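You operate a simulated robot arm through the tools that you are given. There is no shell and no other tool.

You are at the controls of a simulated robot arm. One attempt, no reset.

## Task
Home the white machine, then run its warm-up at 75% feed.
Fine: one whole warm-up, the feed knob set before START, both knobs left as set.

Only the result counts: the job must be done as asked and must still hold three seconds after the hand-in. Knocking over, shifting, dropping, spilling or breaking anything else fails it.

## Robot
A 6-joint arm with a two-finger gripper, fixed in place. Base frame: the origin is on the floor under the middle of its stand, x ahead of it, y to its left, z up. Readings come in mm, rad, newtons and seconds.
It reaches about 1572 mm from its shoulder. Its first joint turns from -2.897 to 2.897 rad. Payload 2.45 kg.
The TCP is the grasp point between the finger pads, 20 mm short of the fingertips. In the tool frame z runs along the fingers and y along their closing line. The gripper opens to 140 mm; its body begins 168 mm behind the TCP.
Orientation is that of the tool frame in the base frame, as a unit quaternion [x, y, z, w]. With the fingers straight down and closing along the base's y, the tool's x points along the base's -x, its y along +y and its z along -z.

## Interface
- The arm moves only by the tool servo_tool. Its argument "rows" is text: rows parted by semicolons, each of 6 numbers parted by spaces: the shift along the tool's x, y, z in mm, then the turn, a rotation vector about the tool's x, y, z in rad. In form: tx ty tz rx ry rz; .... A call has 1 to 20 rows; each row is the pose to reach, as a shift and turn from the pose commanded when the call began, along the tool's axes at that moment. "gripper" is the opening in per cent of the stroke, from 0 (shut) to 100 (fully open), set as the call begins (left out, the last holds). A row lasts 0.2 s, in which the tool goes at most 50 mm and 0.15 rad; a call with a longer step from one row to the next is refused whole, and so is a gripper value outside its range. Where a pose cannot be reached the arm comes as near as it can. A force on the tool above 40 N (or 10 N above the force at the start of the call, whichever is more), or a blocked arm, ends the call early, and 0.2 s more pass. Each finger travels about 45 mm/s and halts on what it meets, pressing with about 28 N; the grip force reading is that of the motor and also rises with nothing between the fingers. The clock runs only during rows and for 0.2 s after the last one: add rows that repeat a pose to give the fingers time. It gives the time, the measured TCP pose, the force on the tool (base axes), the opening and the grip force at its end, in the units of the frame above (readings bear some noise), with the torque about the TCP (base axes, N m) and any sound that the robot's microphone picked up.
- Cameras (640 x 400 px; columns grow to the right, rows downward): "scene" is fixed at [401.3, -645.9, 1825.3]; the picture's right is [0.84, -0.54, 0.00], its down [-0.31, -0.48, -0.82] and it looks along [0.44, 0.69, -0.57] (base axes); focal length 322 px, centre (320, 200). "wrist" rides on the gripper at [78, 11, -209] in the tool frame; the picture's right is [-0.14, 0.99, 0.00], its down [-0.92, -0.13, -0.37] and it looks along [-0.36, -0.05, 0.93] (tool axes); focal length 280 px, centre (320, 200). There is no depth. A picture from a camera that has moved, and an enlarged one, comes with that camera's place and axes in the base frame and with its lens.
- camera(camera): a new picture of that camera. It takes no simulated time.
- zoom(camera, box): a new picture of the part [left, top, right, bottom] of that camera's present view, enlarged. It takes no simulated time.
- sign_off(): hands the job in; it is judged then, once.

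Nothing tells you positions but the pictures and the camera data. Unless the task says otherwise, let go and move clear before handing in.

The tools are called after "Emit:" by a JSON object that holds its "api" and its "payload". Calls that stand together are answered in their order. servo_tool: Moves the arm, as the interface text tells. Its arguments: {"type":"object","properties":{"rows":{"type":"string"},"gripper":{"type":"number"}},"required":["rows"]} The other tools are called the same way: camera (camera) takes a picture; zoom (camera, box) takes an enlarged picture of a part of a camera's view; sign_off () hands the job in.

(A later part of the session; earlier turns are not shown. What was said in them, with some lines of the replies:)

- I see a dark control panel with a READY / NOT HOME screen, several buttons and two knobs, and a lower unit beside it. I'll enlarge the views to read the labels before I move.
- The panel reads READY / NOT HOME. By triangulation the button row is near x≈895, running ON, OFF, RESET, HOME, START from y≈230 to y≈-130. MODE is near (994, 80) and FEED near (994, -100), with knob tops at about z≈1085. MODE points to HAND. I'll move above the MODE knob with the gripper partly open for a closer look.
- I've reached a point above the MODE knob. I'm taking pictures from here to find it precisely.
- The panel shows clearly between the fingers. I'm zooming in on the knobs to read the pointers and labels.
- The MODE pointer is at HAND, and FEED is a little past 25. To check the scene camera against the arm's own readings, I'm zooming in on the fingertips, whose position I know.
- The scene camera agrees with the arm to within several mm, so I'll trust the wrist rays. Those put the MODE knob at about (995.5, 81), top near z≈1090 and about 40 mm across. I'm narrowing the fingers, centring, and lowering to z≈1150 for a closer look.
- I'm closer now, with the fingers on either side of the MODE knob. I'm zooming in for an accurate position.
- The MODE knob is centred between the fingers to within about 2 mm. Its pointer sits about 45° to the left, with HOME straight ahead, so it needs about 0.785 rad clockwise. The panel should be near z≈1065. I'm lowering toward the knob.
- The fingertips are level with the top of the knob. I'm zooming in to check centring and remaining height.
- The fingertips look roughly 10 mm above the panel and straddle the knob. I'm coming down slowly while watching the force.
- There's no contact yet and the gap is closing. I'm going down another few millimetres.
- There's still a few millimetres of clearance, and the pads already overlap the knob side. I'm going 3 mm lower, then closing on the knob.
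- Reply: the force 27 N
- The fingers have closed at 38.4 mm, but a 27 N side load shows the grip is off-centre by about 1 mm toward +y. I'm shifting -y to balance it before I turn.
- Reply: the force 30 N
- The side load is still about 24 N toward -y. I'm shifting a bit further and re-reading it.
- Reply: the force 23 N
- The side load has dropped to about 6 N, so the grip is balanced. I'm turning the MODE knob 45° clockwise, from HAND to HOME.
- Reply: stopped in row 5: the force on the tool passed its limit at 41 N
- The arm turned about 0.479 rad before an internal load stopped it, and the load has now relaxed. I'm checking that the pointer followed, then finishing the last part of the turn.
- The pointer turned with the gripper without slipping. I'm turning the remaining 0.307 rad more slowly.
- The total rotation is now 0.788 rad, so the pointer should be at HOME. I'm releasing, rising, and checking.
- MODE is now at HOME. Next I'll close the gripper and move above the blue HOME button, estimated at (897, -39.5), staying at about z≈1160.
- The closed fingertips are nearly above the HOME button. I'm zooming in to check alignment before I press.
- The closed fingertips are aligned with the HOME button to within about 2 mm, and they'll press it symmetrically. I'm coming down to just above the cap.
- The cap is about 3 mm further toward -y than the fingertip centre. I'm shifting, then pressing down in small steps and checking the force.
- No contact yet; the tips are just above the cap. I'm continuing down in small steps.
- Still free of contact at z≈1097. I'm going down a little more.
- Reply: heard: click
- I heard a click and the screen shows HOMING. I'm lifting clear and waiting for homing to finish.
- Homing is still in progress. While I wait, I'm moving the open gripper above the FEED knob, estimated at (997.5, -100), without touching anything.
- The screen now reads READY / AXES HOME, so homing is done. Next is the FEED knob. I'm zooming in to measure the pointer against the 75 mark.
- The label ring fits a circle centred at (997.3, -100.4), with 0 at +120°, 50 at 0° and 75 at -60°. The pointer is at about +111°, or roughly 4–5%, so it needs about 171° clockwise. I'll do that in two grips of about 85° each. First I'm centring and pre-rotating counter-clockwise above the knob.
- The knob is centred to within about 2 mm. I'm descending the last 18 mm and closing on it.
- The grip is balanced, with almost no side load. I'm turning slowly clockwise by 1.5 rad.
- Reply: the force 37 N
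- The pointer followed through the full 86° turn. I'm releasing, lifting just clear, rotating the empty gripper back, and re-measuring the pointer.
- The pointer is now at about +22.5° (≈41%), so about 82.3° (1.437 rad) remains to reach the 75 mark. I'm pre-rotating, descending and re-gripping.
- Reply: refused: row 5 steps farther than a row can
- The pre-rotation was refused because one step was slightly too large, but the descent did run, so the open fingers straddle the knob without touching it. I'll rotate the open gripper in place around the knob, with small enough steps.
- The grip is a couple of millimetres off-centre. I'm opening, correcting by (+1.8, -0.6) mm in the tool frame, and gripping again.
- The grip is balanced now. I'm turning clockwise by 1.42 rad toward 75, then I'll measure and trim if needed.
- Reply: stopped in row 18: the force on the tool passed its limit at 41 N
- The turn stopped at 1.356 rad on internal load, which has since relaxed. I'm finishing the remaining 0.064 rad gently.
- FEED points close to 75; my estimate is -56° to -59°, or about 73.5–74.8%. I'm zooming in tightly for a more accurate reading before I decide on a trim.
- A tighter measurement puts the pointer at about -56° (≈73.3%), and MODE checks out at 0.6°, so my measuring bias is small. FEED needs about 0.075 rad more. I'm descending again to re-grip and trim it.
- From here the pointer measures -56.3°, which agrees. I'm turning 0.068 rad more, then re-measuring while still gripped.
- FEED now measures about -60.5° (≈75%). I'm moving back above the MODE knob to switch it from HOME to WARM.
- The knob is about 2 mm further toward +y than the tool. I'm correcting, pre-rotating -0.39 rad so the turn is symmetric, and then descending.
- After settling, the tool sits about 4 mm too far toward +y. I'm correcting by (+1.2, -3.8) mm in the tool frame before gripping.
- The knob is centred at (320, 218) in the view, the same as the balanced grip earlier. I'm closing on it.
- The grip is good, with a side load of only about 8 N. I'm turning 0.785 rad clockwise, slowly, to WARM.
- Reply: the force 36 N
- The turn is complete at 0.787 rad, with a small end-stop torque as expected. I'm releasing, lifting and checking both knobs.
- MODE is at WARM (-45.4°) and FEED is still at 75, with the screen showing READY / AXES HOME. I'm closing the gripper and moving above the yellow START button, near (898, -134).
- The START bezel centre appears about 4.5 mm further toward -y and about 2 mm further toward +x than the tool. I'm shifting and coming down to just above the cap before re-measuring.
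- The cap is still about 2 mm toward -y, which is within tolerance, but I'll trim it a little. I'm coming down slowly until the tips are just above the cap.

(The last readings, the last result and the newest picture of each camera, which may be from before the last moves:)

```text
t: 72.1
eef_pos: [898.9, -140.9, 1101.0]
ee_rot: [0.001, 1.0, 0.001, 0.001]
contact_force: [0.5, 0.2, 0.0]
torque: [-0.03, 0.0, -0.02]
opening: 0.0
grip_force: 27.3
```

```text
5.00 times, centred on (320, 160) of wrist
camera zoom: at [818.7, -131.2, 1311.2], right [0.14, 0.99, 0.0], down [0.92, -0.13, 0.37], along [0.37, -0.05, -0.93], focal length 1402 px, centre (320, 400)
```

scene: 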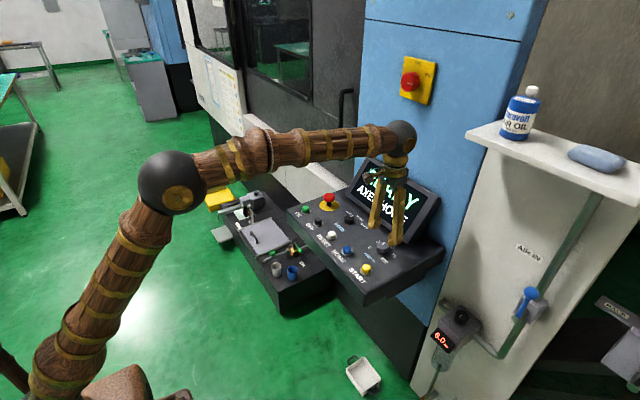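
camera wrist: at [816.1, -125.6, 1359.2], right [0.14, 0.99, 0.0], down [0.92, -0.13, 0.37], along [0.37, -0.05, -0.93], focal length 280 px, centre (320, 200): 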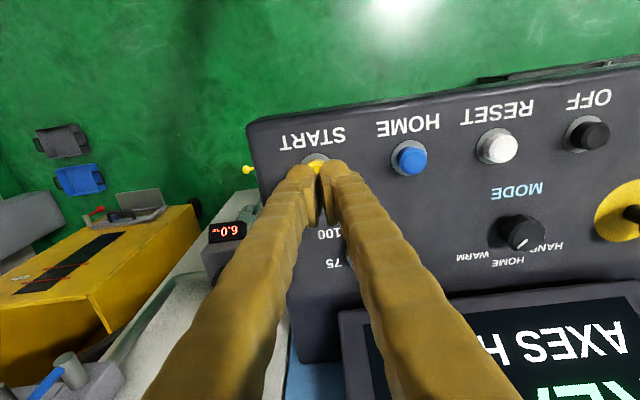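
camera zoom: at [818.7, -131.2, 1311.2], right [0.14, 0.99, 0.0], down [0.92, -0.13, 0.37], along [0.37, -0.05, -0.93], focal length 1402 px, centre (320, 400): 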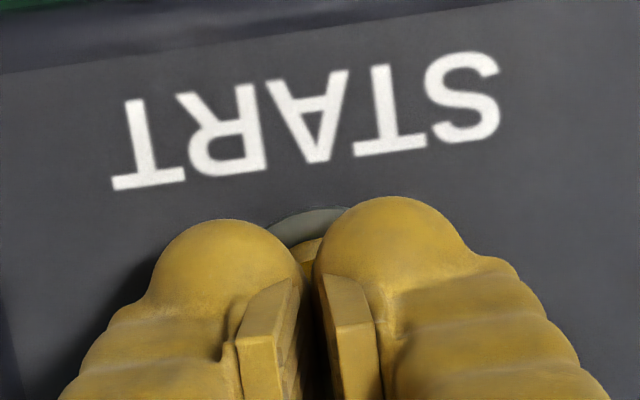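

The tips are just above the START cap and aligned. I'm pressing down in small steps and listening for the click.

Emit:
{"api": "servo_tool", "payload": {"rows": "0 0 2 0 0 0; 0 0 4 0 0 0; 0 0 6 0 0 0", "gripper": 0}}

```text
t: 72.9
eef_pos: [897.8, -142.6, 1095.3]
ee_rot: [0.0, 1.0, 0.001, 0.002]
contact_force: [-0.6, -0.8, 7.0]
torque: [-0.02, 0.02, 0.05]
opening: 5.9
grip_force: 29.1
heard: click
```

I heard a click at the START button. I'm lifting straight off and checking the screen.

Emit:
{"api": "servo_tool", "payload": {"rows": "0 0 -15 0 0 0; 0 0 -40 0 0 0; 0 0 -80 0 0 0; 0 0 -80 0 0 0", "gripper": 0}}

Emit:
{"api": "camera", "payload": {"camera": "scene"}}

Emit:
{"api": "zoom", "payload": {"camera": "scene", "box": [320, 150, 450, 250]}}

```text
t: 73.9
eef_pos: [896.3, -143.9, 1177.1]
ee_rot: [0.0, 1.0, 0.001, 0.0]
contact_force: [-0.3, -0.1, 0.0]
torque: [-0.01, -0.01, 0.02]
opening: 0.0
grip_force: 29.5
```

```text
taken
```

scene: 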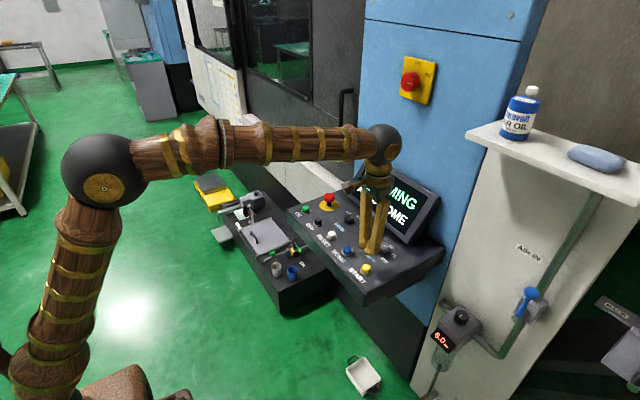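

```text
4.00 times, centred on (385, 200) of scene
camera zoom: at [401.3, -645.9, 1825.3], right [0.84, -0.54, 0.0], down [-0.31, -0.48, -0.82], along [0.44, 0.69, -0.57], focal length 1287 px, centre (60, 200)
```

zoom: 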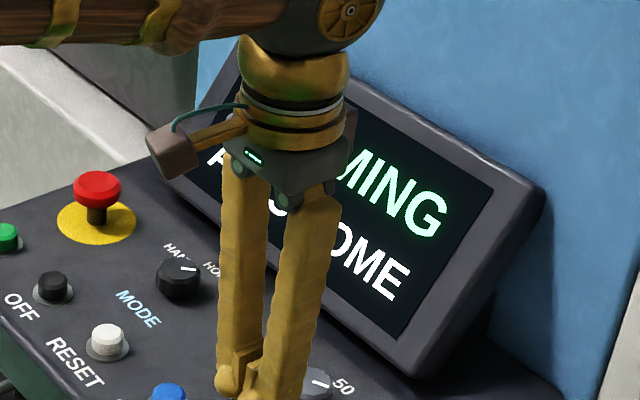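

The screen shows "...MING / AXES HOME", so the warm-up appears to be running. I'm backing the arm away so I can read the display and wait.

Emit:
{"api": "servo_tool", "payload": {"rows": "0 0 -40 0 0 0; 25 20 -70 0 0 0; 55 40 -95 0 0 0; 85 62 -115 0 0 0; 115 85 -135 0 0 0; 145 108 -155 0 0 0; 172 130 -170 0 0 0; 200 150 -180 0 0 0; 200 150 -180 0 0 0", "gripper": 0}}

Emit:
{"api": "zoom", "payload": {"camera": "scene", "box": [280, 150, 450, 300]}}

```text
t: 75.9
eef_pos: [699.7, 8.5, 1358.5]
ee_rot: [0.0, 1.0, 0.001, 0.002]
contact_force: [-0.1, -0.2, -0.5]
torque: [0.01, 0.03, -0.01]
opening: 0.0
grip_force: 29.7
```

```text
2.67 times, centred on (365, 225) of scene
camera zoom: at [401.3, -645.9, 1825.3], right [0.84, -0.54, 0.0], down [-0.31, -0.48, -0.82], along [0.44, 0.69, -0.57], focal length 858 px, centre (200, 133)
```

zoom: 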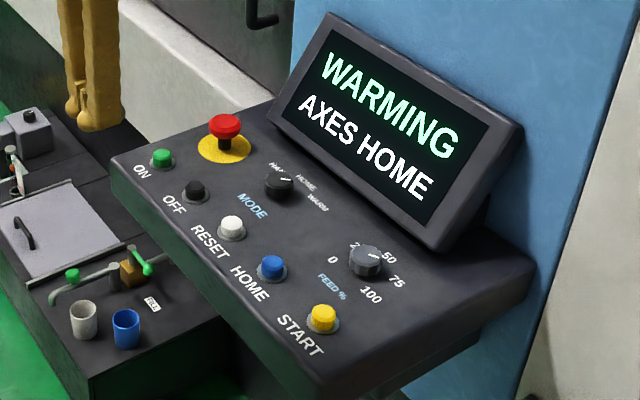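

The screen reads WARMING / AXES HOME, and the arm is clear. I'm holding still until the warm-up completes.

Emit:
{"api": "servo_tool", "payload": {"rows": "0 0 0 0 0 0; 0 0 0 0 0 0; 0 0 0 0 0 0; 0 0 0 0 0 0; 0 0 0 0 0 0; 0 0 0 0 0 0; 0 0 0 0 0 0; 0 0 0 0 0 0; 0 0 0 0 0 0; 0 0 0 0 0 0; 0 0 0 0 0 0; 0 0 0 0 0 0; 0 0 0 0 0 0; 0 0 0 0 0 0; 0 0 0 0 0 0; 0 0 0 0 0 0; 0 0 0 0 0 0; 0 0 0 0 0 0; 0 0 0 0 0 0; 0 0 0 0 0 0"}}

Emit:
{"api": "zoom", "payload": {"camera": "scene", "box": [280, 150, 450, 300]}}

```text
t: 80.1
eef_pos: [700.8, 6.6, 1359.2]
ee_rot: [0.001, 1.0, 0.001, 0.001]
contact_force: [0.0, -0.6, 0.8]
torque: [0.0, 0.04, 0.02]
opening: 0.2
grip_force: 29.6
```

```text
2.67 times, centred on (365, 225) of scene
camera zoom: at [401.3, -645.9, 1825.3], right [0.84, -0.54, 0.0], down [-0.31, -0.48, -0.82], along [0.44, 0.69, -0.57], focal length 858 px, centre (200, 133)
```

zoom: 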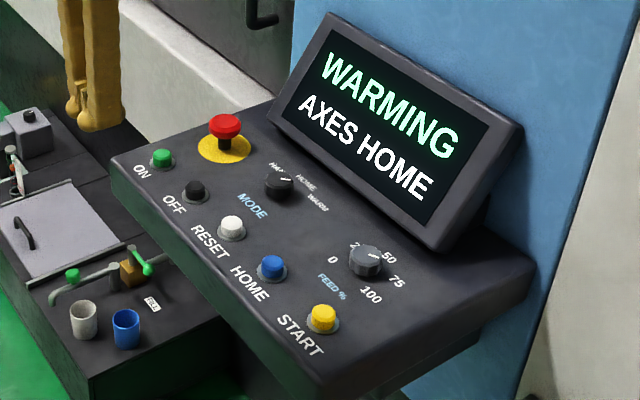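

It's still warming. I'm waiting some more.

Emit:
{"api": "servo_tool", "payload": {"rows": "0 0 0 0 0 0; 0 0 0 0 0 0; 0 0 0 0 0 0; 0 0 0 0 0 0; 0 0 0 0 0 0; 0 0 0 0 0 0; 0 0 0 0 0 0; 0 0 0 0 0 0; 0 0 0 0 0 0; 0 0 0 0 0 0; 0 0 0 0 0 0; 0 0 0 0 0 0; 0 0 0 0 0 0; 0 0 0 0 0 0; 0 0 0 0 0 0; 0 0 0 0 0 0; 0 0 0 0 0 0; 0 0 0 0 0 0; 0 0 0 0 0 0; 0 0 0 0 0 0"}}

Emit:
{"api": "zoom", "payload": {"camera": "scene", "box": [280, 150, 450, 300]}}

```text
t: 84.3
eef_pos: [699.6, 8.6, 1359.5]
ee_rot: [0.001, 1.0, 0.0, 0.001]
contact_force: [-0.5, 0.4, 0.5]
torque: [-0.01, -0.02, -0.02]
opening: 0.0
grip_force: 29.4
```

```text
2.67 times, centred on (365, 225) of scene
camera zoom: at [401.3, -645.9, 1825.3], right [0.84, -0.54, 0.0], down [-0.31, -0.48, -0.82], along [0.44, 0.69, -0.57], focal length 858 px, centre (200, 133)
```

zoom: 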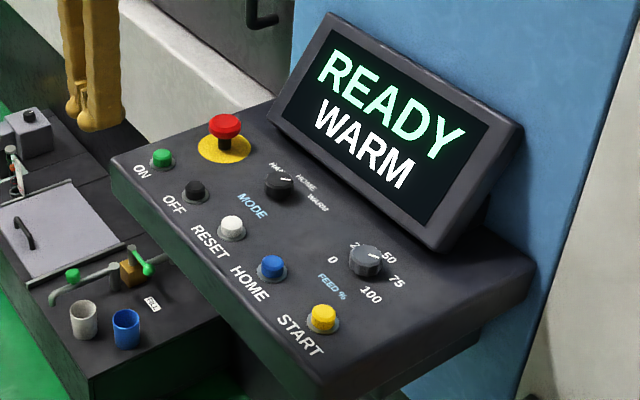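

The screen now reads READY / WARM, so the warm-up has run once to completion. I'm doing a last check of the knobs and the wider scene before handing in.

Emit:
{"api": "zoom", "payload": {"camera": "scene", "box": [330, 200, 412, 265]}}

Emit:
{"api": "camera", "payload": {"camera": "scene"}}

Emit:
{"api": "camera", "payload": {"camera": "wrist"}}

```text
6.15 times, centred on (371, 232) of scene
camera zoom: at [401.3, -645.9, 1825.3], right [0.84, -0.54, 0.0], down [-0.31, -0.48, -0.82], along [0.44, 0.69, -0.57], focal length 1980 px, centre (6, 0)
```

zoom: 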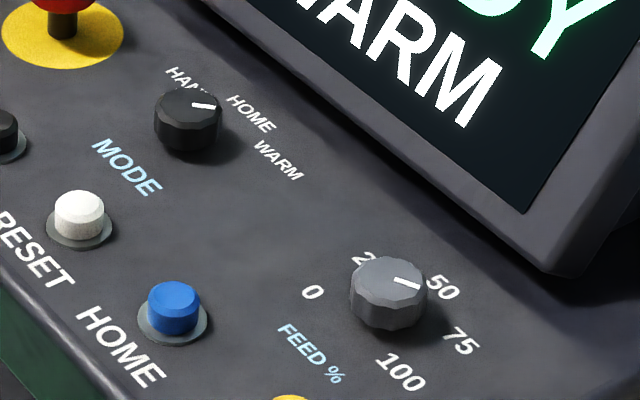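

```text
taken
```

scene: 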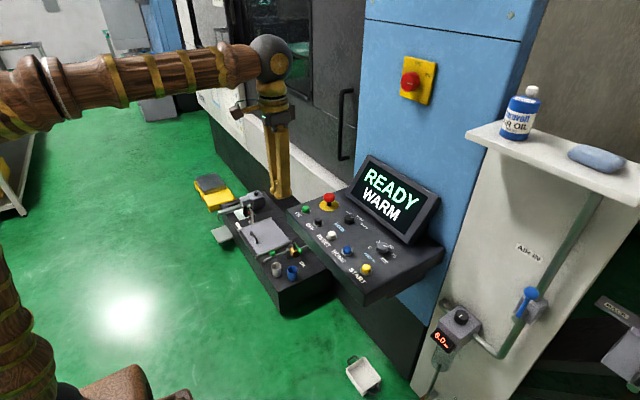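

```text
taken
camera wrist: at [619.0, 18.2, 1568.9], right [0.14, 0.99, 0.0], down [0.92, -0.13, 0.37], along [0.37, -0.05, -0.93], focal length 280 px, centre (320, 200)
```

wrist: 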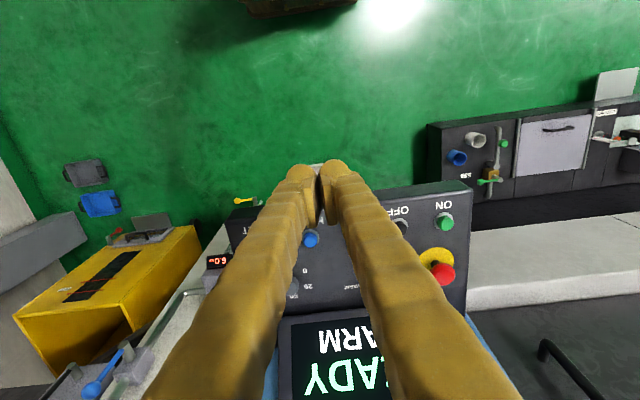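

The screen shows READY / WARM, MODE is at WARM, FEED is at 75, nothing else was disturbed, and the arm is clear. I'm handing in.

Emit:
{"api": "sign_off", "payload": {}}

```text
The job is handed in.
```

The white machine is homed and has run one full warm-up at about 75% feed; its screen now reads READY / WARM.

- **Homing:** I turned MODE to HOME and pressed HOME once. The screen went from HOMING to READY / AXES HOME.
- **Feed:** I set FEED before pressing START. The pointer measured about -60.5° against the 75 mark at -60°, roughly 75%, give or take half a percent or so. That reading comes from the camera pictures, because the screen shows no feed value.
- **Warm-up:** I turned MODE to WARM and pressed START once. The screen showed WARMING for about ten seconds, then READY / WARM.
- **As left:** MODE is still at WARM and FEED at 75. The arm is clear of the panel, and nothing else in the final pictures looks moved.

I handed the job in after this and have not seen the verdict.
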